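You operate a simulated robot arm through the tools that you are given. There is no shell and no other tool. Be economical: measure what you need, move in short steps, check, and stop when the job is done.

The job below is to be done with a simulated robot arm. You get a single attempt, and the scene is never put back.

TASK
Latch the pine board on the trestle stand and stain its middle.
Fine: red and blue latch over the board first; load the block brush at the stain tin and lay it back. A coat counts when it lies all over at full strength: go over it till it gets no stronger.

Only the result counts: the job must be done as asked and must still hold three seconds after the hand-in. Knocking over, shifting, dropping, spilling or breaking anything else fails it.

THE ROBOT
A 7-joint arm with a two-finger parallel gripper, fixed in place. Base frame: the origin is at the foot of the arm, x ahead of it, y to its left, z up. Units: mm, rad, N and s.
With the tool pointing down near the work surface it reaches from about 180 to 740 mm from the base axis. Its first joint turns from -2.897 to 2.897 rad. Payload 1.57 kg.
Tool frame: the origin (TCP) lies between the finger pads and is the grasp point; the fingertips stand 30 mm ahead of it; z points along the fingers, y is the line along which they close. Largest opening 110 mm; finger width 24, thickness 12; the body of the gripper, 48 by 112 mm, starts 78 mm behind the TCP.
Orientation is told as [roll, pitch, yaw] about the base's x, y, z axes, in that order, counted from this pose: with the fingers straight down and closing along the base's y, the tool's x points along the base's -x, its y along +y and its z along -z.

THE INTERFACE
- The arm moves only by the tool nudge_tool. Its argument "series" is text: rows parted by semicolons, each of 6 numbers parted by spaces: the shift along the base's x, y, z in mm, then the turn, a rotation vector about the base's x, y, z in rad. In form: x y z wx wy wz; .... A call has 1 to 10 rows; each row is the pose to reach, as a shift and turn from the pose commanded when the call began. "hand" is the opening, from 0 (shut) to 1 (fully open), set as the call begins (left out, the last holds). Rows are played at 5 a second. More than 50 mm and 0.15 rad between two rows, or a gripper value outside its range, and nothing of the call is played. Where a pose cannot be reached the arm comes as near as it can. A force on the tool above 50 N (or 10 N above the force at the start of the call, whichever is more), or a blocked arm, ends the call early, and 0.2 s more pass. The fingers move at their own pace (about 45 mm/s each) and stop on an object; they squeeze with about 41 N. The grip force told is the motor's: it shows also when the fingers shut on nothing. Time passes only in rows, and 0.2 s behind the last, so rows that repeat a pose let the fingers close. It gives the time, the measured TCP pose, the force on the tool (base axes), the opening and the grip force at its end, in the units of the frame above (readings bear some noise), with the torque about the TCP (base axes, N m) and any sound that the robot's microphone picked up.
- Cameras (640 x 400 px; columns grow to the right, rows downward): "scene" is fixed at [49.3, 651.1, 1505.9]; the picture's right is [-0.70, -0.72, 0.00], its down [-0.65, 0.64, -0.41] and it looks along [0.29, -0.29, -0.91] (base axes); focal length 235 px, centre (320, 200). "wrist" rides on the gripper at [70, 16, -141] in the tool frame; the picture's right is [-0.23, 0.97, 0.00], its down [-0.86, -0.20, -0.48] and it looks along [-0.47, -0.11, 0.88] (tool axes); focal length 222 px, centre (320, 200). There is no depth. A picture from a camera that has moved, and an enlarged one, comes with that camera's place and axes in the base frame and with its lens.
- camera(camera): a new picture of that camera. The clock stands still meanwhile.
- raise_lower(by): slides the trunk up (or, below 0, down) by that many mm; the arm rides with it, the base frame stays. It gives what a move gives, with no picture.
- inspect(camera, box): a new picture of the part [left, top, right, bottom] of that camera's present view, enlarged. The clock stands still meanwhile.
- sign_off(): hands the job in; it is judged then, once.

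Work in short steps. Places have to be worked out from the pictures, the camera data and where the tool is seen: move nearer, look again, correct. Check each grasp and each placing, and mend what went wrong. You have 120 turns and 84 pictures in all, those below and enlarged ones among them. Open the gripper and draw the arm clear of the work before you hand the job in, unless the task says otherwise; then end with one line.

The tools are called after ">>>" as a command line: name --argument value ..., lists and objects as JSON in quotes. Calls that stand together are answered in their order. nudge_tool: Moves the arm, as the interface text tells. Its arguments: {"type":"object","properties":{"series":{"type":"string"},"hand":{"type":"number"}},"required":["series"]} The other tools are called the same way: raise_lower (by) slides the trunk up or down; camera (camera) takes a picture; inspect (camera, box) takes an enlarged picture of a part of a camera's view; sign_off () hands the job in.

At the start:

```text
t: 0.0
tcp_pos: [333.4, 366.4, 1140.5]
orientation: [0.001, -0.001, 0.0]
force: [-0.6, 0.3, 0.6]
torque: [0.0, 0.03, 0.0]
opening: 109.9
grip_force: 0.0
trunk travel left (down, up): [-525.0, 65.0]
```

scene: 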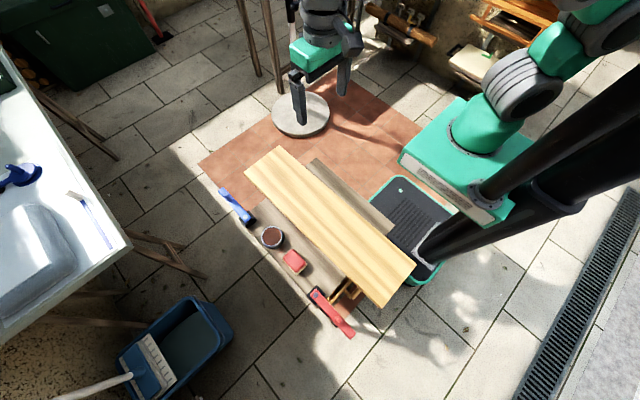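
wrist: 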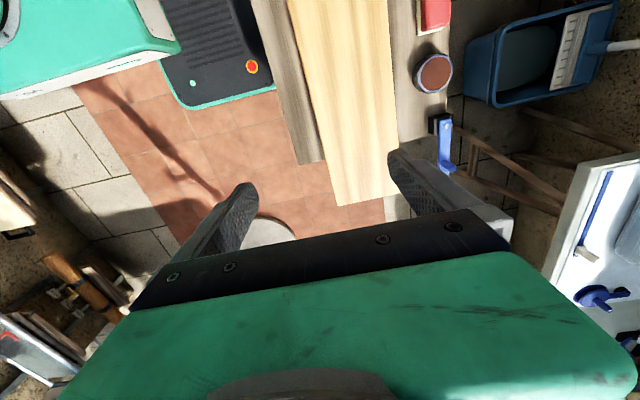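

I begin with enlarged views of the stand to understand the board, latches, brush and tin.

>>> inspect --camera "scene" --box '[200, 130, 440, 350]'

>>> inspect --camera "wrist" --box '[240, 0, 520, 220]'

```text
1.82 times, centred on (320, 240) of scene
camera zoom: at [49.3, 651.1, 1505.9], right [-0.7, -0.72, 0.0], down [-0.65, 0.64, -0.41], along [0.29, -0.29, -0.91], focal length 428 px, centre (320, 127)
```

zoom: 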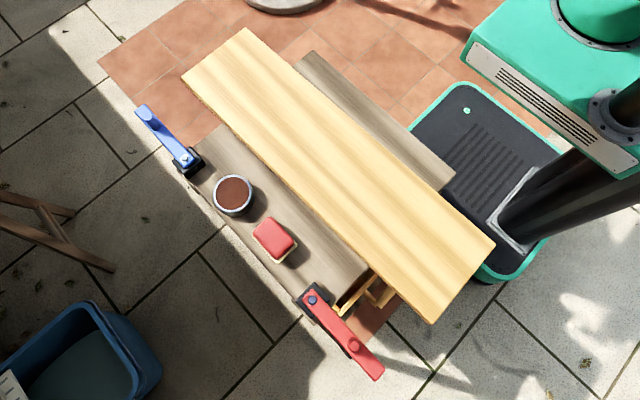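

```text
1.82 times, centred on (380, 110) of wrist
camera zoom: at [264.7, 382.5, 1283.6], right [0.23, 0.97, 0.0], down [0.86, -0.2, 0.48], along [0.47, -0.11, -0.88], focal length 404 px, centre (211, 364)
```

zoom: 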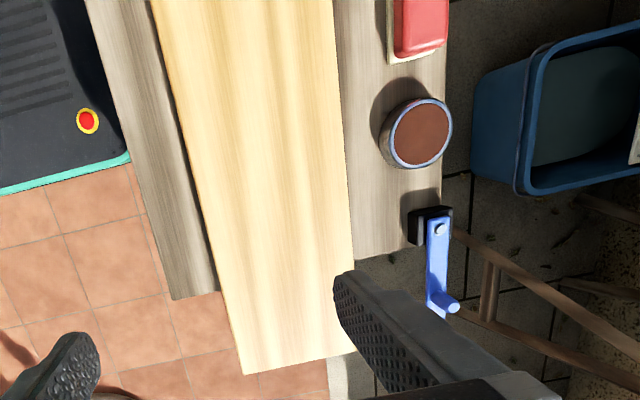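

The board top seems at z≈720 (x −85..588, y 340..527), the deck about 30 lower. Blue pivot is near (424,637), red near (82,638), tin near (311,618), brush near (201,617). I lower the trunk and move for a closer view.

>>> raise_lower --by -200

>>> nudge_tool --series "-40 20 0 0 0 0; -80 40 0 0 0 0; -110 70 0 0 0 0; -130 100 0 0 0 0; -150 120 0 0 0 0; -160 120 0 0 0 0"

>>> camera --camera "wrist"

```text
t: 2.2
tcp_pos: [333.2, 364.9, 940.4]
orientation: [-0.001, 0.001, 0.001]
force: [0.7, -0.2, -0.7]
torque: [-0.03, 0.01, 0.03]
opening: 110.1
grip_force: 0.1
trunk travel left (down, up): [-325.0, 265.0]
```

```text
t: 3.6
tcp_pos: [172.7, 485.3, 941.0]
orientation: [0.001, -0.001, -0.001]
force: [0.6, -0.2, -0.1]
torque: [-0.03, 0.0, 0.03]
opening: 110.0
grip_force: 0.1
trunk travel left (down, up): [-325.0, 265.0]
```

```text
79 pictures are left
camera wrist: at [103.2, 502.7, 1084.1], right [0.23, 0.97, 0.0], down [0.86, -0.2, 0.48], along [0.47, -0.11, -0.88], focal length 222 px, centre (320, 200)
```

wrist: 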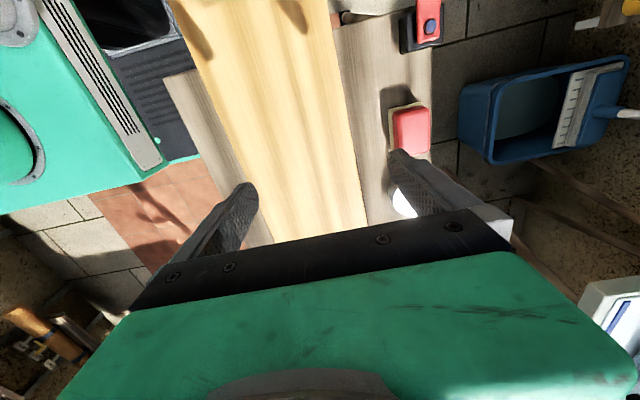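

The brush and red latch are in view; I enlarge them.

>>> inspect --camera "wrist" --box '[330, 0, 490, 220]'

>>> inspect --camera "scene" --box '[250, 215, 370, 345]'

>>> inspect --camera "scene" --box '[205, 170, 305, 260]'

```text
1.82 times, centred on (410, 110) of wrist
camera zoom: at [103.2, 502.7, 1084.1], right [0.23, 0.97, 0.0], down [0.86, -0.2, 0.48], along [0.47, -0.11, -0.88], focal length 404 px, centre (156, 364)
```

zoom: 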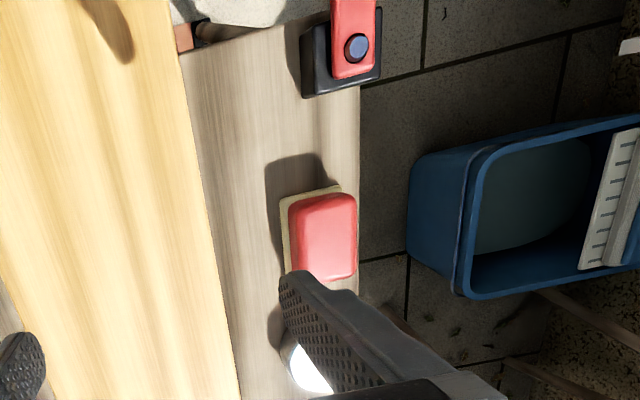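

```text
3.08 times, centred on (310, 280) of scene
camera zoom: at [49.3, 651.1, 1505.9], right [-0.7, -0.72, 0.0], down [-0.65, 0.64, -0.41], along [0.29, -0.29, -0.91], focal length 724 px, centre (351, -46)
```

zoom: 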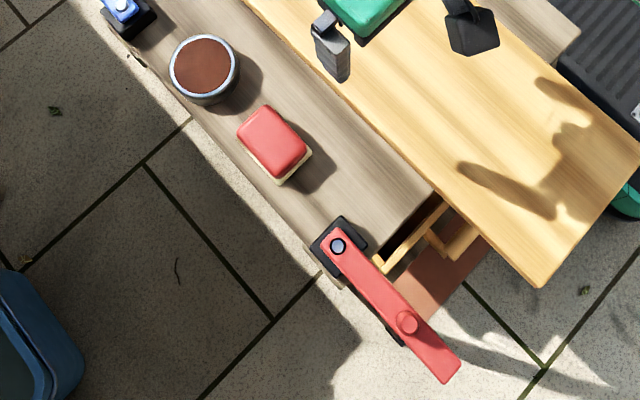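

```text
4.44 times, centred on (255, 215) of scene
camera zoom: at [49.3, 651.1, 1505.9], right [-0.7, -0.72, 0.0], down [-0.65, 0.64, -0.41], along [0.29, -0.29, -0.91], focal length 1045 px, centre (609, 133)
```

zoom: 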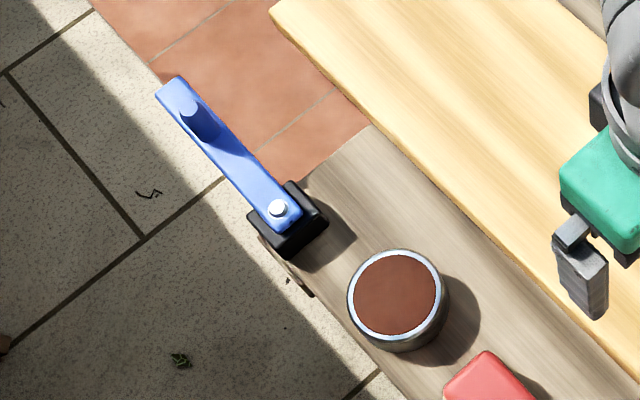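

Each latch has an upright knob; the red pivot is at about (78,638,762), its knob near (−12,638). I move above the red knob and look.

>>> nudge_tool --series "-30 25 0 0 0 0; -60 50 0 0 0 0; -90 75 -10 0 0 0; -115 100 -20 0 0 0; -140 125 -30 0 0 0; -155 145 -40 0 0 0; -165 153 -50 0 0 0; -165 153 -60 0 0 0"

>>> camera --camera "wrist"

>>> inspect --camera "scene" --box '[250, 215, 400, 365]'

```text
t: 5.4
tcp_pos: [9.1, 638.0, 881.0]
orientation: [0.001, 0.001, 0.003]
force: [0.0, -0.2, 0.0]
torque: [0.0, 0.0, -0.01]
opening: 109.8
grip_force: 0.1
trunk travel left (down, up): [-325.0, 265.0]
```

```text
75 pictures are left
camera wrist: at [-59.7, 655.3, 1024.0], right [0.23, 0.97, 0.0], down [0.86, -0.2, 0.48], along [0.47, -0.11, -0.88], focal length 222 px, centre (320, 200)
```

wrist: 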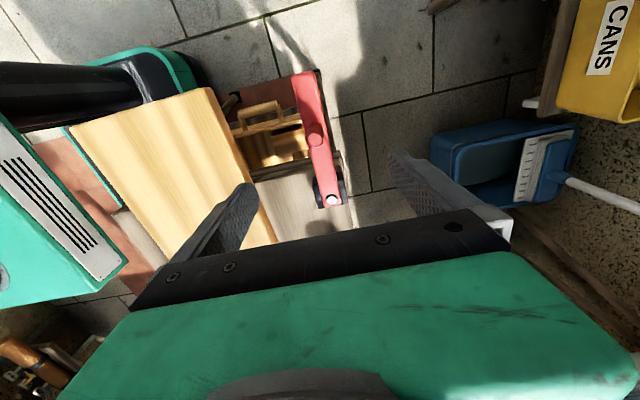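

```text
2.67 times, centred on (325, 290) of scene
camera zoom: at [49.3, 651.1, 1505.9], right [-0.7, -0.72, 0.0], down [-0.65, 0.64, -0.41], along [0.29, -0.29, -0.91], focal length 627 px, centre (307, -40)
```

zoom: 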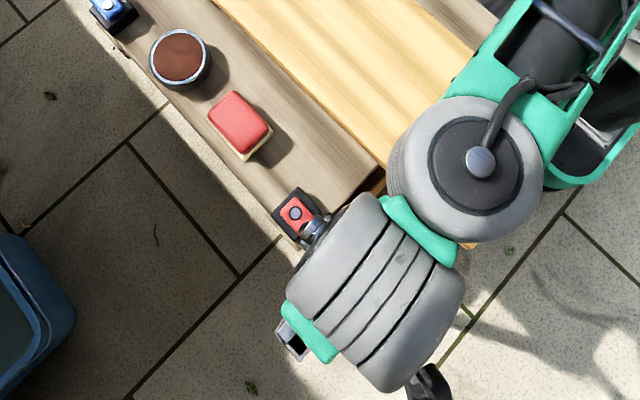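

Reachable. I enlarge the wrist view on the red latch.

>>> inspect --camera "wrist" --box '[220, 50, 380, 220]'

```text
2.35 times, centred on (300, 135) of wrist
camera zoom: at [-59.7, 655.3, 1024.0], right [0.23, 0.97, 0.0], down [0.86, -0.2, 0.48], along [0.47, -0.11, -0.88], focal length 523 px, centre (367, 353)
```

zoom: 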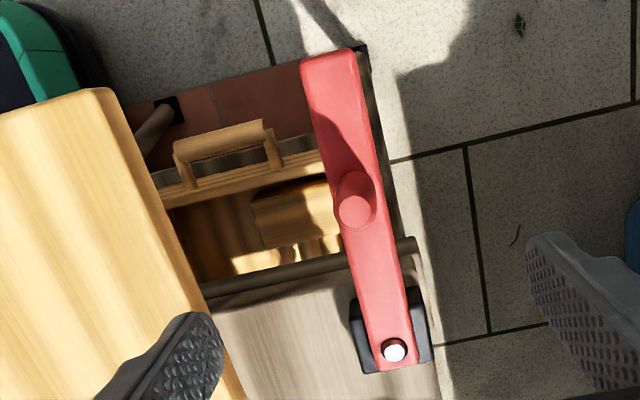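

Knob top ≈(−10,638,805), bar top ≈760. I go down over the knob with TCP at z≈800 and close on it.

>>> nudge_tool --series "-19 0 -20 0 0 0; -19 0 -50 0 0 0; -19 0 -80 0 0 0" --hand 0.7

>>> nudge_tool --series "0 0 0 0 0 0; 0 0 0 0 0 0; 0 0 0 0 0 0; 0 0 0 0 0 0; 0 0 0 0 0 0" --hand 0

>>> inspect --camera "wrist" --box '[220, 50, 380, 220]'

```text
t: 6.2
tcp_pos: [-10.4, 639.2, 800.9]
orientation: [0.002, -0.001, 0.002]
force: [0.1, -0.8, 0.5]
torque: [-0.02, -0.03, -0.01]
opening: 77.0
grip_force: 0.1
trunk travel left (down, up): [-325.0, 265.0]
```

```text
t: 7.4
tcp_pos: [-10.6, 637.7, 800.1]
orientation: [0.0, 0.0, 0.001]
force: [0.9, -1.9, 0.7]
torque: [0.74, -0.08, -0.08]
opening: 18.0
grip_force: 27.7
trunk travel left (down, up): [-325.0, 265.0]
```

```text
2.35 times, centred on (300, 135) of wrist
camera zoom: at [-79.0, 654.6, 943.7], right [0.23, 0.97, 0.0], down [0.86, -0.2, 0.48], along [0.47, -0.11, -0.88], focal length 523 px, centre (367, 353)
```

zoom: 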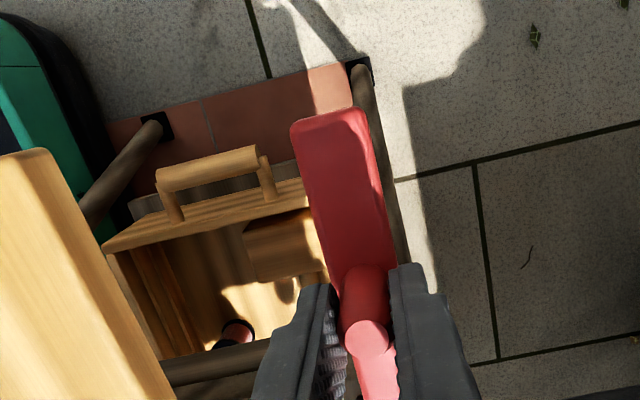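

Gripped at 18 mm. I swing the knob around pivot (78,638), radius 88, yawing along.

>>> nudge_tool --series "0.9 -12.3 0 0 0 0.14; 3.4 -24.3 0 0 0 0.28; 7.6 -35.9 0 0 0 0.42; 13.4 -46.7 0 0 0 0.56; 20.7 -56.7 0 0 0 0.70"

```text
t: 8.6
tcp_pos: [9.6, 581.3, 800.3]
orientation: [-0.001, 0.0, 0.703]
force: [-2.6, -1.4, -0.2]
torque: [0.48, 0.38, -0.03]
opening: 17.6
grip_force: 32.7
trunk travel left (down, up): [-325.0, 265.0]
```

Force is small and the swing works; I finish to 90°.

>>> nudge_tool --series "8.6 -8.8 0 0 0 0.14; 18.3 -16.4 0 0 0 0.28; 29 -22.5 0 0 0 0.42; 40.4 -27.1 0 0 0 0.56; 52.3 -30 0 0 0 0.70; 64.6 -31.3 0 0 0 0.84; 67.3 -31.3 0 0 0 0.87"

>>> inspect --camera "scene" --box '[250, 190, 400, 340]'

>>> camera --camera "wrist"

```text
t: 10.2
tcp_pos: [80.4, 548.6, 801.3]
orientation: [0.001, 0.0, 1.57]
force: [0.9, -18.6, 0.9]
torque: [-0.73, 0.53, -0.04]
opening: 18.0
grip_force: 32.4
trunk travel left (down, up): [-325.0, 265.0]
```

```text
2.67 times, centred on (325, 265) of scene
camera zoom: at [49.3, 651.1, 1505.9], right [-0.7, -0.72, 0.0], down [-0.65, 0.64, -0.41], along [0.29, -0.29, -0.91], focal length 627 px, centre (307, 27)
```

zoom: 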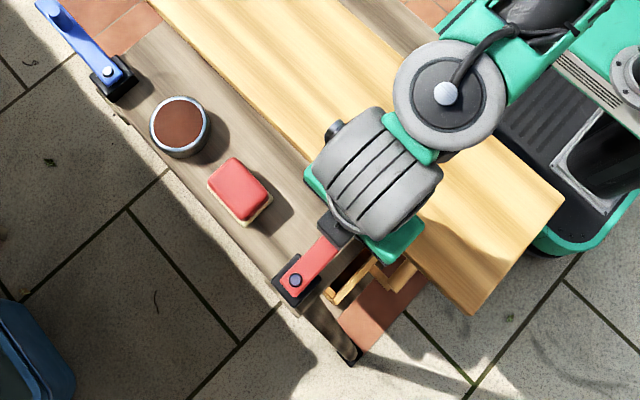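

```text
70 pictures are left
camera wrist: at [64.1, 479.8, 943.8], right [-0.97, 0.23, 0.0], down [0.2, 0.86, 0.48], along [0.11, 0.47, -0.88], focal length 222 px, centre (320, 200)
```

wrist: 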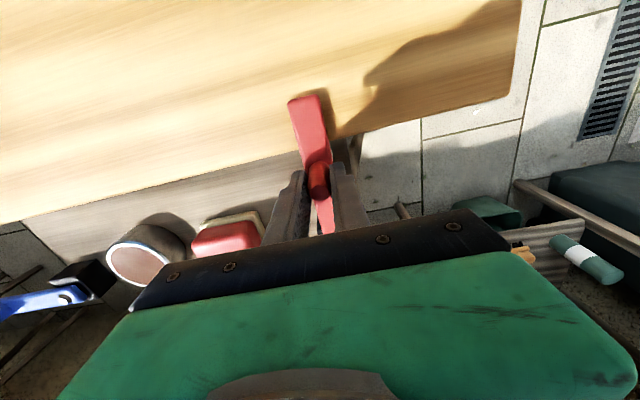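

Red bar lies over the board. I release and lift, then view it from above.

>>> nudge_tool --series "0 0 0 0 0 0; 0 0 0 0 0 0; 0 0 0 0 0 0; 0 0 30 0 0 0; 0 0 70 0 0 0; 0 -30 110 0 0 0; 0 -60 130 0 0 0" --hand 0.5

>>> camera --camera "wrist"

```text
t: 11.8
tcp_pos: [77.4, 489.3, 931.2]
orientation: [-0.001, 0.002, 1.57]
force: [-0.2, 0.4, -0.9]
torque: [-0.03, 0.02, -0.01]
opening: 55.1
grip_force: 0.2
trunk travel left (down, up): [-325.0, 265.0]
```

```text
69 pictures are left
camera wrist: at [62.1, 420.6, 1073.4], right [-0.97, 0.23, 0.0], down [0.2, 0.86, 0.48], along [0.11, 0.47, -0.88], focal length 222 px, centre (320, 200)
```

wrist: 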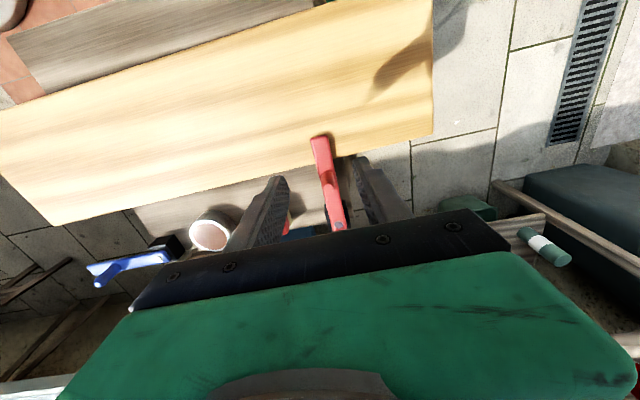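

Red is over the board. The blue knob, by symmetry near (506,638,805), is ~815 from the axis, so I need an outward tilt there; first move over with yaw ≈0.9.

>>> nudge_tool --series "40 0 0 0 0 -0.1; 80 0 0 0 0 -0.2; 120 0 0 0 0 -0.3; 160 0 0 0 0 -0.4; 200 0 0 0 0 -0.5; 240 0 0 0 0 -0.6; 280 0 0 0 0 -0.67; 310 0 0 0 0 -0.67"

>>> nudge_tool --series "10 15 0 0.1 -0.08 0; 20 30 0 0.2 -0.16 0; 30 45 0 0.3 -0.24 0; 40 60 0 0.39 -0.31 0; 60 80 0 0.39 -0.31 0" --hand 0.6

>>> camera --camera "wrist"

```text
t: 13.6
tcp_pos: [387.1, 491.4, 931.1]
orientation: [-0.001, -0.001, 0.901]
force: [-0.9, 0.8, 0.1]
torque: [0.03, 0.02, 0.01]
opening: 55.0
grip_force: 0.0
trunk travel left (down, up): [-325.0, 265.0]
```

```text
t: 14.8
tcp_pos: [447.8, 570.0, 930.4]
orientation: [-0.004, -0.498, 0.9]
force: [1.2, -0.1, 0.3]
torque: [-0.01, -0.03, 0.0]
opening: 65.7
grip_force: 0.0
trunk travel left (down, up): [-325.0, 265.0]
```

```text
68 pictures are left
camera wrist: at [355.3, 480.0, 1022.8], right [-0.64, 0.76, 0.11], down [0.48, 0.28, 0.83], along [0.6, 0.58, -0.55], focal length 222 px, centre (320, 200)
```

wrist: 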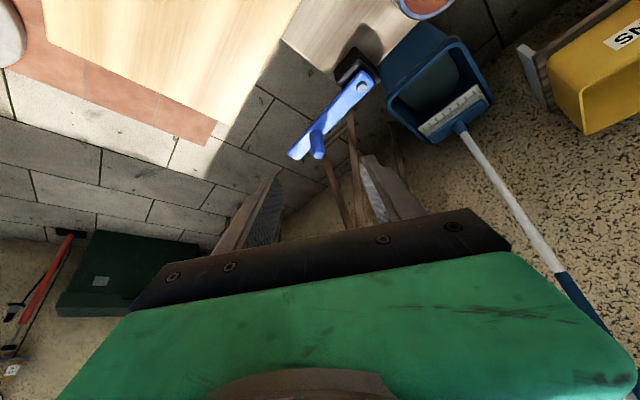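

Pose reached. I enlarge on the blue knob to fix its place.

>>> inspect --camera "wrist" --box '[260, 30, 420, 190]'

>>> inspect --camera "scene" --box '[205, 170, 305, 260]'

```text
2.50 times, centred on (340, 110) of wrist
camera zoom: at [355.3, 480.0, 1022.8], right [-0.64, 0.76, 0.11], down [0.48, 0.28, 0.83], along [0.6, 0.58, -0.55], focal length 555 px, centre (270, 425)
```

zoom: 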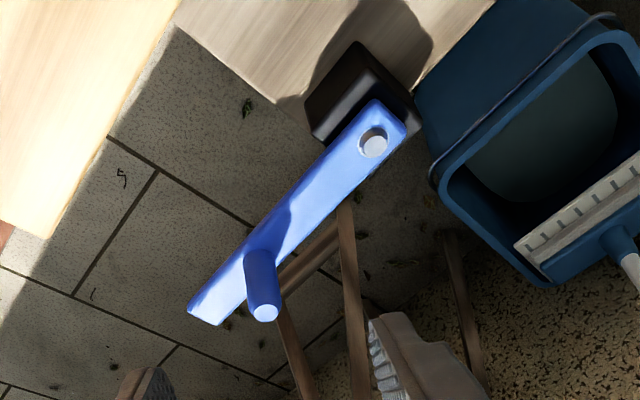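

```text
4.44 times, centred on (255, 215) of scene
camera zoom: at [49.3, 651.1, 1505.9], right [-0.7, -0.72, 0.0], down [-0.65, 0.64, -0.41], along [0.29, -0.29, -0.91], focal length 1045 px, centre (609, 133)
```

zoom: 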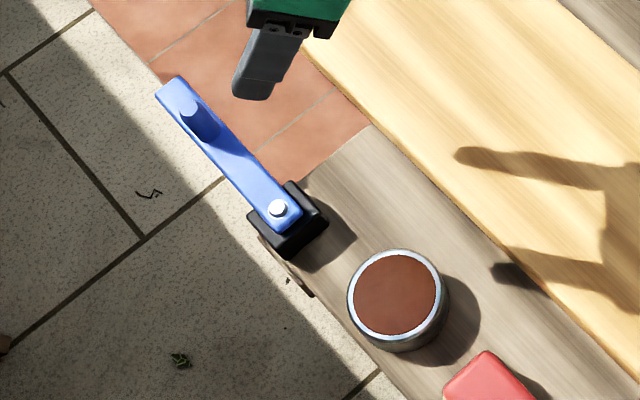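

Knob top ≈(510,638,801), pivot ≈(419,638). I approach along the tilted tool axis and grip.

>>> nudge_tool --series "15 14 -22 0 0 0; 29 27 -44 0 0 0; 39 39 -73 0 0 0; 49 52 -102 0 0 0; 59 64 -130 0 0 0; 59 64 -130 0 0 0"

>>> camera --camera "wrist"

```text
t: 16.2
tcp_pos: [508.3, 634.7, 798.6]
orientation: [0.001, -0.498, 0.899]
force: [-0.3, 0.9, -0.7]
torque: [0.04, -0.01, -0.03]
opening: 66.2
grip_force: 0.1
trunk travel left (down, up): [-325.0, 265.0]
```

```text
65 pictures are left
camera wrist: at [416.6, 544.6, 891.2], right [-0.64, 0.76, 0.11], down [0.48, 0.29, 0.83], along [0.6, 0.58, -0.55], focal length 222 px, centre (320, 200)
```

wrist: 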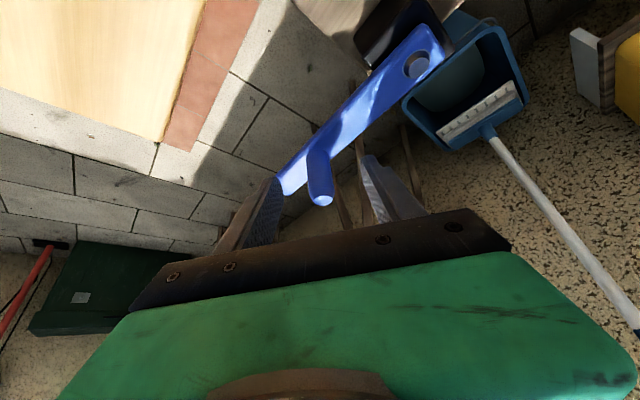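

The knob is between the fingers; I close.

>>> nudge_tool --series "0 0 0 0 0 0; 0 0 0 0 0 0; 0 0 0 0 0 0; 0 0 0 0 0 0; 0 0 0 0 0 0" --hand 0

>>> inspect --camera "wrist" --box '[240, 60, 440, 240]'

```text
t: 17.4
tcp_pos: [508.6, 634.7, 798.2]
orientation: [0.001, -0.498, 0.9]
force: [-3.3, 0.5, 0.7]
torque: [0.0, 0.27, -0.04]
opening: 18.2
grip_force: 33.0
trunk travel left (down, up): [-325.0, 265.0]
```

```text
2.22 times, centred on (340, 150) of wrist
camera zoom: at [415.9, 544.6, 891.6], right [-0.64, 0.76, 0.11], down [0.48, 0.29, 0.83], along [0.6, 0.58, -0.55], focal length 494 px, centre (276, 311)
```

zoom: 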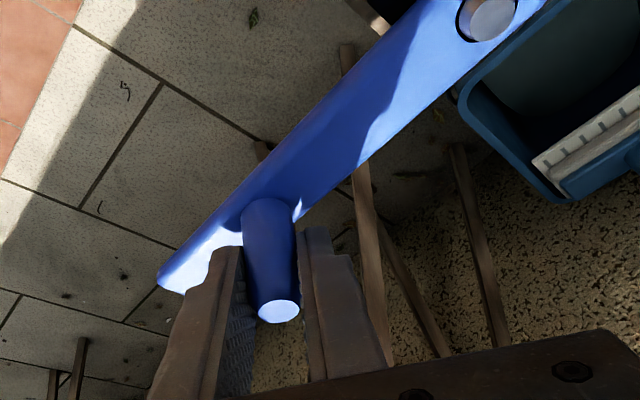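

Held at 18 mm. I swing it around pivot (419,638), keeping the tool orientation so the knob turns in the pads.

>>> nudge_tool --series "-1 -13.4 0 0 0 0; -4 -26.6 0 0 0 0; -9 -39 0 0 0 0; -15.7 -50.8 0 0 0 0; -24.2 -61.4 0 0 0 0; -33.9 -70.4 0 0 0 0; -45 -77.9 0 0 0 0"

>>> inspect --camera "wrist" --box '[240, 60, 440, 240]'

```text
t: 19.0
tcp_pos: [463.5, 556.3, 799.6]
orientation: [-0.002, -0.496, 0.9]
force: [2.5, 0.5, -0.5]
torque: [0.27, -0.31, -0.18]
opening: 18.0
grip_force: 32.2
trunk travel left (down, up): [-325.0, 265.0]
```

```text
2.22 times, centred on (340, 150) of wrist
camera zoom: at [371.2, 465.4, 892.4], right [-0.64, 0.76, 0.11], down [0.48, 0.29, 0.83], along [0.6, 0.58, -0.55], focal length 494 px, centre (276, 311)
```

zoom: 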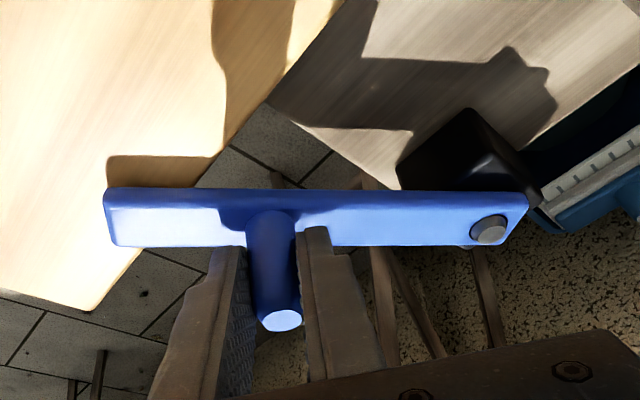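

Works well, at 60°. I finish to 90°.

>>> nudge_tool --series "-13 -5.7 0 0 0 0; -25.6 -9.8 0 0 0 0; -38 -11.8 0 0 0 0; -45 -12.1 0 0 0 0; -45 -12.1 0 0 0 0"

>>> nudge_tool --series "0 0 0 0 0 0; 0 0 0 0 0 0; 0 0 0 0 0 0; -9 -11 26 0 0 0; -18 -22 53 0 0 0; -28 -35 90 0 0 0; -38 -48 130 0 0 0" --hand 0.5

>>> camera --camera "wrist"

>>> inspect --camera "scene" --box '[205, 150, 405, 310]'

```text
t: 20.2
tcp_pos: [415.9, 543.1, 800.4]
orientation: [0.002, -0.498, 0.901]
force: [2.5, -22.5, 0.2]
torque: [-0.58, 0.04, -0.3]
opening: 18.0
grip_force: 32.8
trunk travel left (down, up): [-325.0, 265.0]
```

```text
t: 21.8
tcp_pos: [380.1, 496.2, 930.6]
orientation: [0.0, -0.497, 0.903]
force: [-0.8, 0.3, -0.8]
torque: [0.01, -0.01, -0.03]
opening: 54.8
grip_force: 0.1
trunk travel left (down, up): [-325.0, 265.0]
```

```text
62 pictures are left
camera wrist: at [287.7, 405.7, 1022.6], right [-0.64, 0.76, 0.11], down [0.48, 0.29, 0.83], along [0.6, 0.58, -0.55], focal length 222 px, centre (320, 200)
```

wrist: 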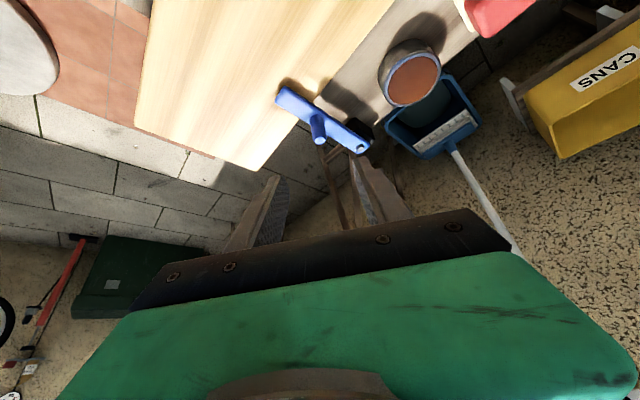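

```text
2.50 times, centred on (305, 230) of scene
camera zoom: at [49.3, 651.1, 1505.9], right [-0.7, -0.72, 0.0], down [-0.65, 0.64, -0.41], along [0.29, -0.29, -0.91], focal length 588 px, centre (358, 125)
```

zoom: 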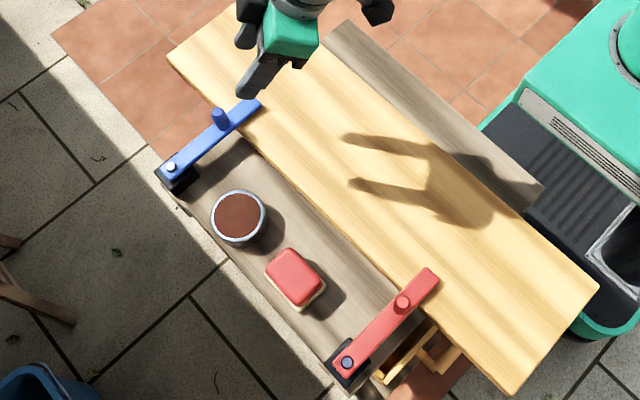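

Both latches are over the board. Now I straighten the tool and look at brush, tin and board middle.

>>> nudge_tool --series "-10 -10 5 -0.1 0.08 0; -20 -10 10 -0.2 0.16 0; -30 -10 15 -0.3 0.24 0; -40 -10 20 -0.39 0.31 0"

>>> nudge_tool --series "0 10 0 0 0 -0.14; 0 20 0 0 0 -0.28; 0 30 0 0 0 -0.42; 0 40 0 0 0 -0.56; 0 50 0 0 0 -0.70; 0 50 0 0 0 -0.84; 0 50 0 0 0 -0.9"

>>> camera --camera "wrist"

```text
t: 22.8
tcp_pos: [337.7, 486.8, 950.2]
orientation: [-0.001, 0.002, 0.901]
force: [0.7, 0.0, 0.7]
torque: [0.01, 0.02, -0.01]
opening: 55.1
grip_force: 0.1
trunk travel left (down, up): [-325.0, 265.0]
```

```text
t: 24.4
tcp_pos: [338.9, 537.9, 950.8]
orientation: [0.001, 0.0, -0.003]
force: [-0.9, -0.2, -0.2]
torque: [0.02, -0.01, 0.0]
opening: 55.2
grip_force: 0.1
trunk travel left (down, up): [-325.0, 265.0]
```

```text
60 pictures are left
camera wrist: at [269.7, 553.5, 1093.7], right [0.23, 0.97, 0.0], down [0.85, -0.2, 0.48], along [0.47, -0.11, -0.88], focal length 222 px, centre (320, 200)
```

wrist: 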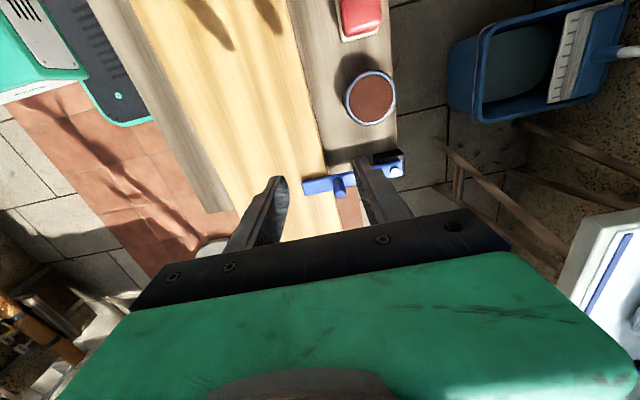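

Tin rim ≈(309,617,754), about 67 mm wide. I shift to see the brush closely.

>>> nudge_tool --series "-25 15 -20 0 0 0; -50 30 -40 0 0 0; -75 40 -50 0 0 0; -95 50 -50 0 0 0"

>>> camera --camera "wrist"

>>> inspect --camera "wrist" --box '[270, 40, 430, 200]'

>>> inspect --camera "scene" --box '[265, 220, 345, 290]'

```text
t: 25.4
tcp_pos: [243.6, 586.6, 900.7]
orientation: [0.001, 0.001, 0.0]
force: [-0.3, -0.4, -0.3]
torque: [0.02, 0.01, 0.01]
opening: 55.0
grip_force: 0.0
trunk travel left (down, up): [-325.0, 265.0]
```

```text
59 pictures are left
camera wrist: at [174.4, 603.2, 1043.3], right [0.23, 0.97, 0.0], down [0.86, -0.2, 0.48], along [0.47, -0.11, -0.88], focal length 222 px, centre (320, 200)
```

wrist: 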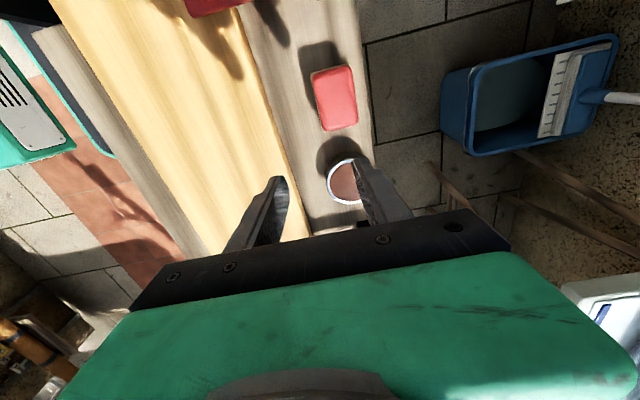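

```text
2.50 times, centred on (350, 120) of wrist
camera zoom: at [174.4, 603.2, 1043.3], right [0.23, 0.97, 0.0], down [0.86, -0.2, 0.48], along [0.47, -0.11, -0.88], focal length 555 px, centre (245, 400)
```

zoom: 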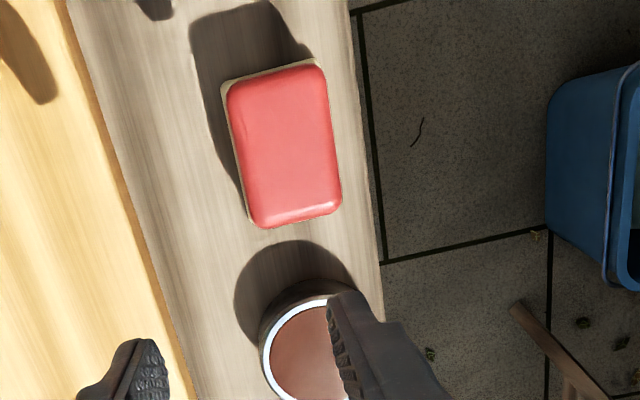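

```text
5.71 times, centred on (305, 255) of scene
camera zoom: at [49.3, 651.1, 1505.9], right [-0.7, -0.72, 0.0], down [-0.65, 0.64, -0.41], along [0.29, -0.29, -0.91], focal length 1344 px, centre (406, -114)
```

zoom: 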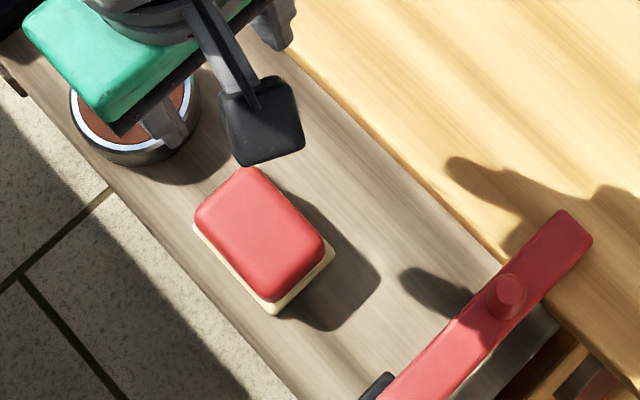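

Brush top ≈(197,617,757), ~65×42 long along x. I go over it, open wider, descend to TCP z≈753.

>>> nudge_tool --series "-22 15 0 0 0 0; -45.5 30 0 0 0 0; -45.5 30 -40 0 0 0; -45.5 30 -80 0 0 0; -45.5 30 -105 0 0 0" --hand 0.75

>>> camera --camera "wrist"

```text
t: 26.6
tcp_pos: [198.0, 615.3, 798.4]
orientation: [-0.002, -0.001, 0.0]
force: [0.1, -0.5, -0.2]
torque: [-0.01, -0.02, -0.01]
opening: 82.6
grip_force: 0.1
trunk travel left (down, up): [-325.0, 265.0]
```

```text
56 pictures are left
camera wrist: at [128.4, 631.9, 941.5], right [0.23, 0.97, 0.0], down [0.86, -0.2, 0.48], along [0.47, -0.11, -0.88], focal length 222 px, centre (320, 200)
```

wrist: 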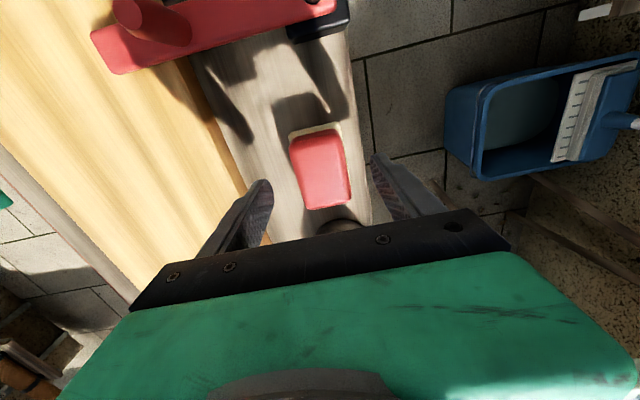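

Aligned. I descend and grip the block.

>>> nudge_tool --series "-1 1 -25 0 0 0; -1 1 -45 0 0 0; -1 1 -45 0 0 0"

>>> nudge_tool --series "0 0 0 0 0 0; 0 0 0 0 0 0; 0 0 0 0 0 0; 0 0 0 0 0 0; 0 0 0 0 0 0" --hand 0

>>> camera --camera "wrist"

```text
t: 27.4
tcp_pos: [197.3, 616.9, 752.0]
orientation: [0.001, 0.001, 0.001]
force: [0.8, 0.2, 0.3]
torque: [0.0, -0.01, -0.02]
opening: 82.5
grip_force: 0.0
trunk travel left (down, up): [-325.0, 265.0]
```

```text
t: 28.6
tcp_pos: [196.1, 615.6, 751.6]
orientation: [0.001, -0.001, 0.001]
force: [0.4, -0.7, 1.0]
torque: [-0.02, 0.01, -0.03]
opening: 48.7
grip_force: 41.0
trunk travel left (down, up): [-325.0, 265.0]
```

```text
55 pictures are left
camera wrist: at [128.8, 633.0, 894.6], right [0.23, 0.97, 0.0], down [0.86, -0.2, 0.48], along [0.47, -0.11, -0.88], focal length 222 px, centre (320, 200)
```

wrist: 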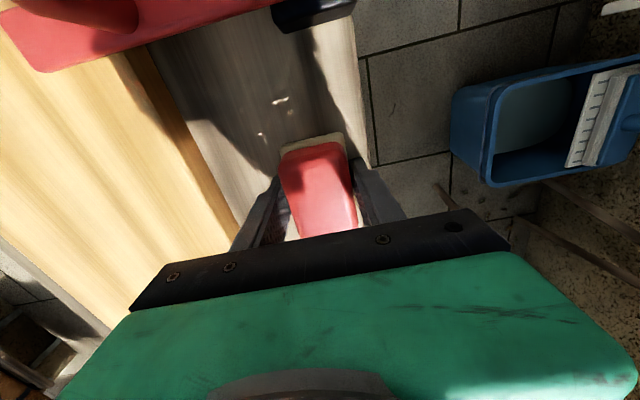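

Gripped (48.7 mm wide). Lay-back pose: TCP (196.5,616.3,751.5). I lift 100 and go above the tin.

>>> nudge_tool --series "0 0 30 0 0 0; 0 0 65 0 0 0; 0 0 100 0 0 0; 38 0 100 0 0 0; 76 0 100 0 0 0; 112 0 100 0 0 0; 112 0 100 0 0 0"

>>> camera --camera "wrist"

>>> inspect --camera "scene" --box '[225, 190, 325, 280]'

```text
t: 30.2
tcp_pos: [308.3, 616.7, 850.6]
orientation: [0.0, 0.002, 0.0]
force: [0.9, 0.0, -1.5]
torque: [-0.02, 0.01, 0.01]
opening: 48.9
grip_force: 40.9
trunk travel left (down, up): [-325.0, 265.0]
```

```text
54 pictures are left
camera wrist: at [240.3, 633.2, 993.5], right [0.23, 0.97, 0.0], down [0.86, -0.2, 0.48], along [0.47, -0.11, -0.88], focal length 222 px, centre (320, 200)
```

wrist: 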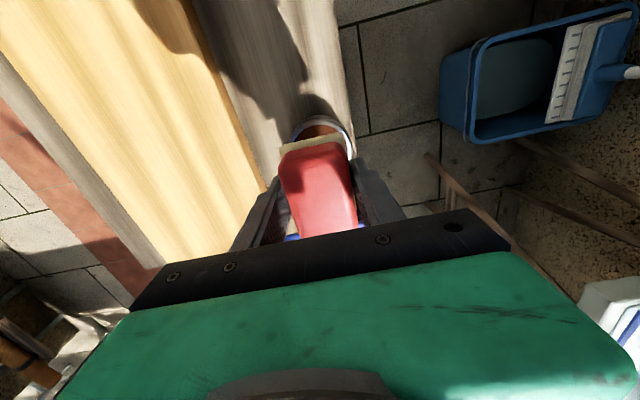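

```text
4.44 times, centred on (275, 235) of scene
camera zoom: at [49.3, 651.1, 1505.9], right [-0.7, -0.72, 0.0], down [-0.65, 0.64, -0.41], along [0.29, -0.29, -0.91], focal length 1045 px, centre (520, 44)
```

zoom: 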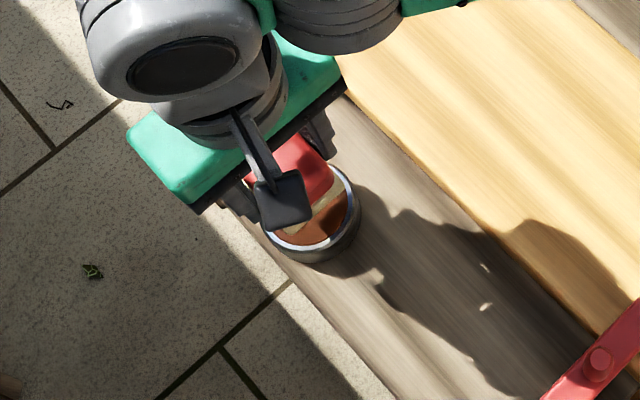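

Above the tin. I lower slowly and watch the force.

>>> nudge_tool --series "0 0 -10 0 0 0; 0 0 -20 0 0 0; 0 0 -28 0 0 0; 0 0 -28 0 0 0"

>>> nudge_tool --series "0 0 -3 0 0 0; 0 0 -6 0 0 0; 0 0 -6 0 0 0"

>>> inspect --camera "wrist" --box '[230, 80, 410, 250]'

```text
t: 31.2
tcp_pos: [309.0, 618.2, 822.6]
orientation: [-0.001, -0.001, 0.0]
force: [-0.8, 0.8, -0.7]
torque: [0.0, 0.0, -0.01]
opening: 48.9
grip_force: 41.4
trunk travel left (down, up): [-325.0, 265.0]
```

```text
t: 32.0
tcp_pos: [308.5, 617.5, 815.5]
orientation: [-0.001, 0.0, 0.001]
force: [0.8, 0.3, -0.9]
torque: [0.01, 0.01, 0.0]
opening: 49.1
grip_force: 41.2
trunk travel left (down, up): [-325.0, 265.0]
```

```text
2.35 times, centred on (320, 165) of wrist
camera zoom: at [239.6, 634.9, 959.4], right [0.23, 0.97, 0.0], down [0.86, -0.2, 0.48], along [0.47, -0.11, -0.88], focal length 523 px, centre (320, 282)
```

zoom: 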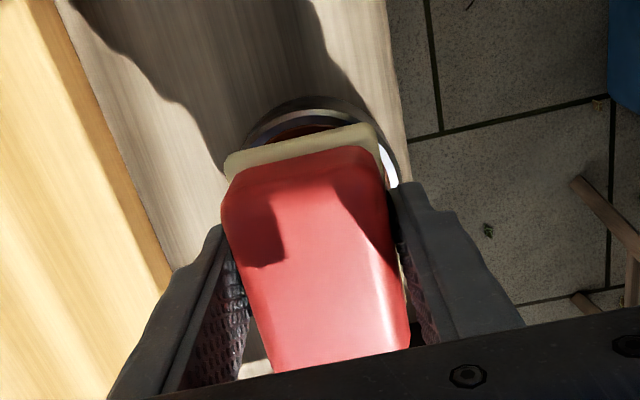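

No contact yet. I keep lowering in small steps.

>>> nudge_tool --series "0 0 -3 0 0 0; 0 0 -6 0 0 0; 0 0 -6 0 0 0"

>>> nudge_tool --series "0 0 -2 0 0 0; 0 0 -4 0 0 0; 0 0 -4 0 0 0"

>>> inspect --camera "wrist" --box '[230, 80, 410, 250]'

```text
t: 32.8
tcp_pos: [308.4, 617.8, 810.6]
orientation: [0.0, 0.0, 0.002]
force: [-0.9, -0.5, -0.3]
torque: [0.0, -0.02, 0.0]
opening: 48.9
grip_force: 40.4
trunk travel left (down, up): [-325.0, 265.0]
```

```text
t: 33.6
tcp_pos: [309.4, 617.2, 806.6]
orientation: [0.001, 0.0, 0.0]
force: [-0.6, 0.1, -0.1]
torque: [-0.02, 0.01, 0.02]
opening: 48.9
grip_force: 41.2
trunk travel left (down, up): [-325.0, 265.0]
```

```text
2.35 times, centred on (320, 165) of wrist
camera zoom: at [240.4, 634.2, 949.8], right [0.23, 0.97, 0.0], down [0.86, -0.2, 0.48], along [0.47, -0.11, -0.88], focal length 523 px, centre (320, 282)
```

zoom: 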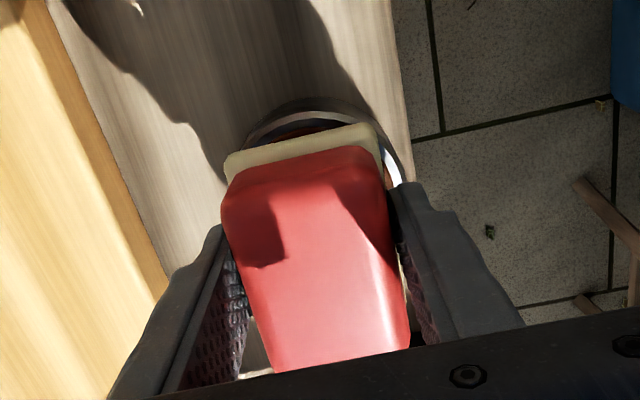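

Nearly centred; the brush sits a few mm too far +x. I raise, shift −4, and lower further.

>>> nudge_tool --series "0 0 20 0 0 0; -4 0 20 0 0 0; -4 0 8 0 0 0; -4 0 -2 0 0 0; -4 0 -5 0 0 0; -4 0 -5 0 0 0"

>>> nudge_tool --series "0 0 -2 0 0 0; 0 0 -4 0 0 0; 0 0 -4 0 0 0"

>>> inspect --camera "scene" --box '[245, 210, 305, 260]'

```text
t: 35.0
tcp_pos: [305.7, 619.3, 800.1]
orientation: [0.001, 0.0, 0.001]
force: [0.0, 0.9, -0.4]
torque: [0.0, -0.02, -0.02]
opening: 48.8
grip_force: 40.6
trunk travel left (down, up): [-325.0, 265.0]
```

```text
t: 35.8
tcp_pos: [304.6, 616.4, 797.5]
orientation: [0.0, 0.0, -0.001]
force: [-0.4, 0.6, -0.3]
torque: [0.02, -0.02, -0.02]
opening: 48.8
grip_force: 40.5
trunk travel left (down, up): [-325.0, 265.0]
```

```text
8.00 times, centred on (275, 235) of scene
camera zoom: at [49.3, 651.1, 1505.9], right [-0.7, -0.72, 0.0], down [-0.65, 0.64, -0.41], along [0.29, -0.29, -0.91], focal length 1882 px, centre (680, -80)
```

zoom: 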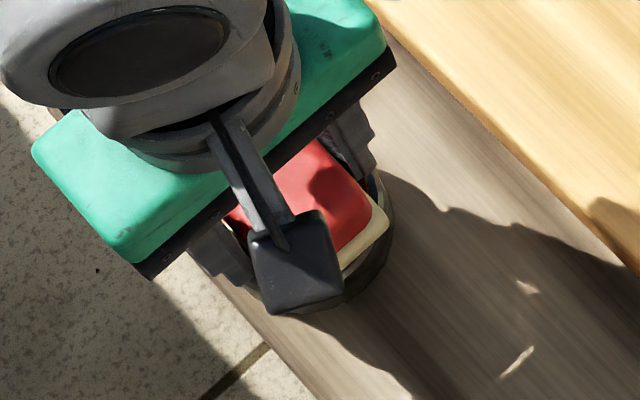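

Still no contact; a bit further down.

>>> nudge_tool --series "0 0 -2 0 0 0; 0 0 -4 0 0 0; 0 0 -4 0 0 0"

>>> nudge_tool --series "0 0 -2 0 0 0; 0 0 -4 0 0 0; 0 0 -4 0 0 0"

>>> inspect --camera "wrist" --box '[230, 80, 410, 250]'

```text
t: 36.6
tcp_pos: [304.1, 617.4, 793.4]
orientation: [0.0, -0.001, -0.001]
force: [0.2, 0.7, -0.9]
torque: [0.03, 0.0, -0.01]
opening: 48.7
grip_force: 41.5
trunk travel left (down, up): [-325.0, 265.0]
```

```text
t: 37.4
tcp_pos: [306.0, 618.7, 789.3]
orientation: [-0.001, 0.001, 0.002]
force: [-0.5, 0.3, -1.1]
torque: [-0.04, 0.02, -0.01]
opening: 49.0
grip_force: 41.2
trunk travel left (down, up): [-325.0, 265.0]
```

```text
2.35 times, centred on (320, 165) of wrist
camera zoom: at [236.3, 634.5, 932.4], right [0.23, 0.97, 0.0], down [0.86, -0.2, 0.48], along [0.47, -0.11, -0.88], focal length 523 px, centre (320, 282)
```

zoom: 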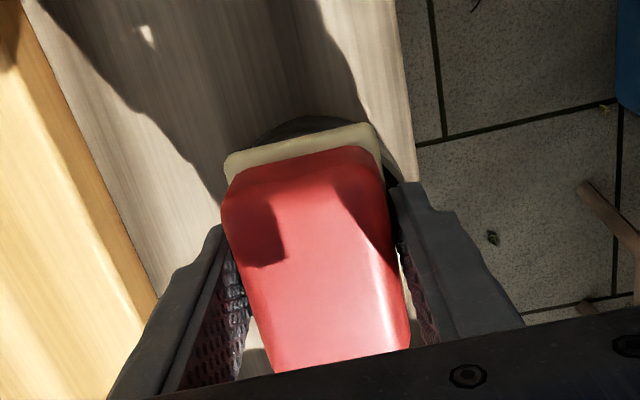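

Probably already within the tin. A little more, then I lift and check the bristles.

>>> nudge_tool --series "0 0 -3 0 0 0; 0 0 -6 0 0 0; 0 0 -6 0 0 0"

>>> nudge_tool --series "0 0 20 0 0 0; 0 0 45 0 0 0; 0 0 70 0 0 0; 0 0 70 0 0 0"

>>> inspect --camera "wrist" --box '[230, 80, 410, 250]'

>>> inspect --camera "scene" --box '[245, 210, 305, 260]'

```text
t: 38.2
tcp_pos: [306.4, 617.6, 785.5]
orientation: [0.002, -0.002, 0.001]
force: [0.5, 0.2, 8.6]
torque: [-0.11, 0.11, 0.03]
opening: 48.9
grip_force: 41.3
trunk travel left (down, up): [-325.0, 265.0]
```

```text
t: 39.2
tcp_pos: [304.0, 617.2, 853.9]
orientation: [-0.001, -0.002, -0.001]
force: [0.0, 0.5, 0.2]
torque: [-0.01, -0.01, 0.04]
opening: 49.2
grip_force: 40.9
trunk travel left (down, up): [-325.0, 265.0]
```

```text
2.35 times, centred on (320, 165) of wrist
camera zoom: at [235.5, 633.5, 996.6], right [0.23, 0.97, 0.0], down [0.86, -0.2, 0.48], along [0.47, -0.11, -0.88], focal length 523 px, centre (320, 282)
```

zoom: 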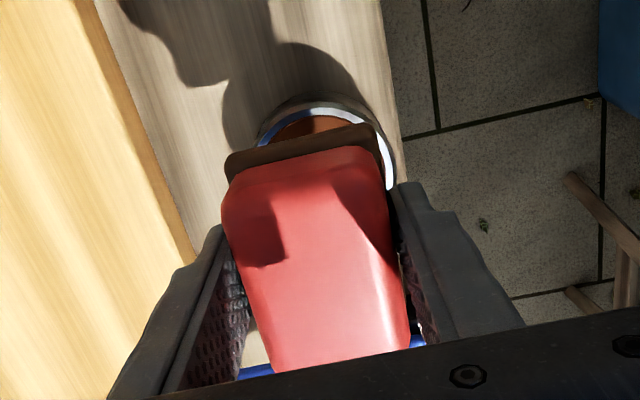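

```text
8.00 times, centred on (275, 235) of scene
camera zoom: at [49.3, 651.1, 1505.9], right [-0.7, -0.72, 0.0], down [-0.65, 0.64, -0.41], along [0.29, -0.29, -0.91], focal length 1882 px, centre (680, -80)
```

zoom: 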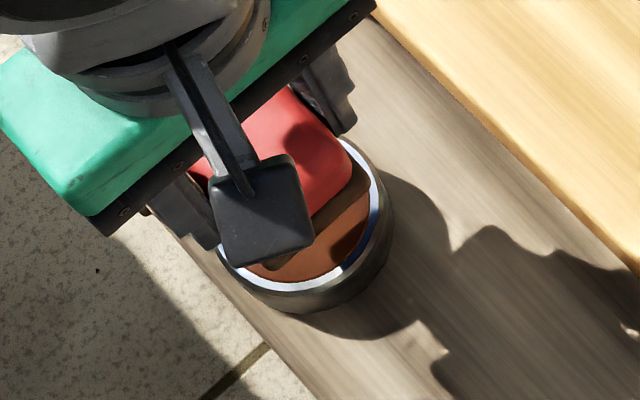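

The bristles are stained. I move above the board's middle and come down slowly to find contact.

>>> nudge_tool --series "-10 -40 0 0 0 0; -20 -80 0 0 0 0; -30 -120 0 0 0 0; -45 -150 0 0 0 0; -55 -180 0 0 0 0; -55 -180 -25 0 0 0; -55 -180 -50 0 0 0; -55 -180 -60 0 0 0; -55 -180 -60 0 0 0"

>>> inspect --camera "wrist" --box '[190, 40, 450, 250]'

```text
t: 41.2
tcp_pos: [249.4, 438.1, 793.4]
orientation: [0.0, -0.001, 0.001]
force: [0.8, 0.0, -1.1]
torque: [0.03, -0.02, -0.01]
opening: 48.8
grip_force: 40.5
trunk travel left (down, up): [-325.0, 265.0]
```

```text
1.90 times, centred on (320, 145) of wrist
camera zoom: at [181.4, 454.6, 936.6], right [0.23, 0.97, 0.0], down [0.86, -0.2, 0.48], along [0.47, -0.11, -0.88], focal length 423 px, centre (320, 305)
```

zoom: 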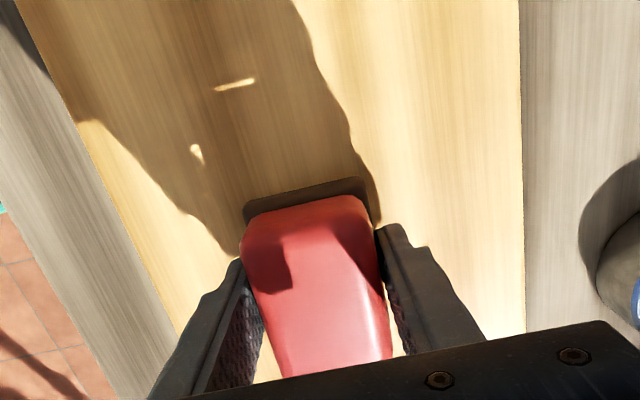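

Board appears between 723 and ~745 in height; I lower carefully to contact.

>>> nudge_tool --series "0 0 -3 0 0 0; 0 0 -6 0 0 0; 0 0 -8 0 0 0; 0 0 -8 0 0 0"

>>> nudge_tool --series "0 0 -2 0 0 0; 0 0 -4 0 0 0; 0 0 -6 0 0 0; 0 0 -6 0 0 0"

```text
t: 42.2
tcp_pos: [249.4, 437.5, 786.9]
orientation: [0.001, 0.0, 0.001]
force: [-0.4, -0.1, -0.8]
torque: [-0.01, 0.01, 0.0]
opening: 48.8
grip_force: 40.5
trunk travel left (down, up): [-325.0, 265.0]
```

```text
t: 43.2
tcp_pos: [250.1, 437.5, 780.2]
orientation: [0.0, 0.0, 0.0]
force: [0.3, 0.1, -0.8]
torque: [0.01, 0.0, -0.02]
opening: 49.0
grip_force: 41.2
trunk travel left (down, up): [-325.0, 265.0]
```

No contact at 780; continue lower in small steps.

>>> nudge_tool --series "0 0 -2 0 0 0; 0 0 -4 0 0 0; 0 0 -6 0 0 0; 0 0 -6 0 0 0"

>>> nudge_tool --series "0 0 -2 0 0 0; 0 0 -4 0 0 0; 0 0 -4 0 0 0"

>>> inspect --camera "wrist" --box '[190, 40, 450, 250]'

```text
t: 44.2
tcp_pos: [250.3, 438.0, 777.9]
orientation: [0.007, -0.002, 0.001]
force: [-2.2, -4.2, 40.0]
torque: [-0.56, 0.21, -0.01]
opening: 48.9
grip_force: 41.1
trunk travel left (down, up): [-325.0, 265.0]
```

```text
t: 44.5
tcp_pos: [250.3, 439.6, 778.0]
orientation: [0.011, -0.005, -0.001]
force: [-1.7, -4.1, 16.9]
torque: [-0.59, 0.26, -0.04]
opening: 49.0
grip_force: 40.8
trunk travel left (down, up): [-325.0, 265.0]
stopped in row 1: the force on the tool passed its limit at 54 N (the readings are from after the stop); the commanded pose is now the measured one
```

```text
1.90 times, centred on (320, 145) of wrist
camera zoom: at [181.1, 454.2, 921.0], right [0.23, 0.97, 0.01], down [0.85, -0.2, 0.48], along [0.47, -0.1, -0.88], focal length 423 px, centre (320, 305)
```

zoom: 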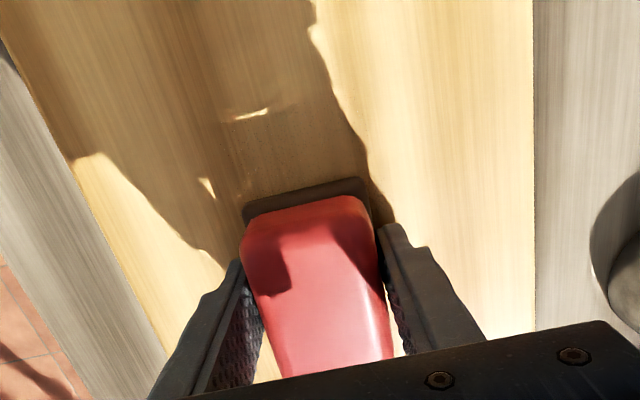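

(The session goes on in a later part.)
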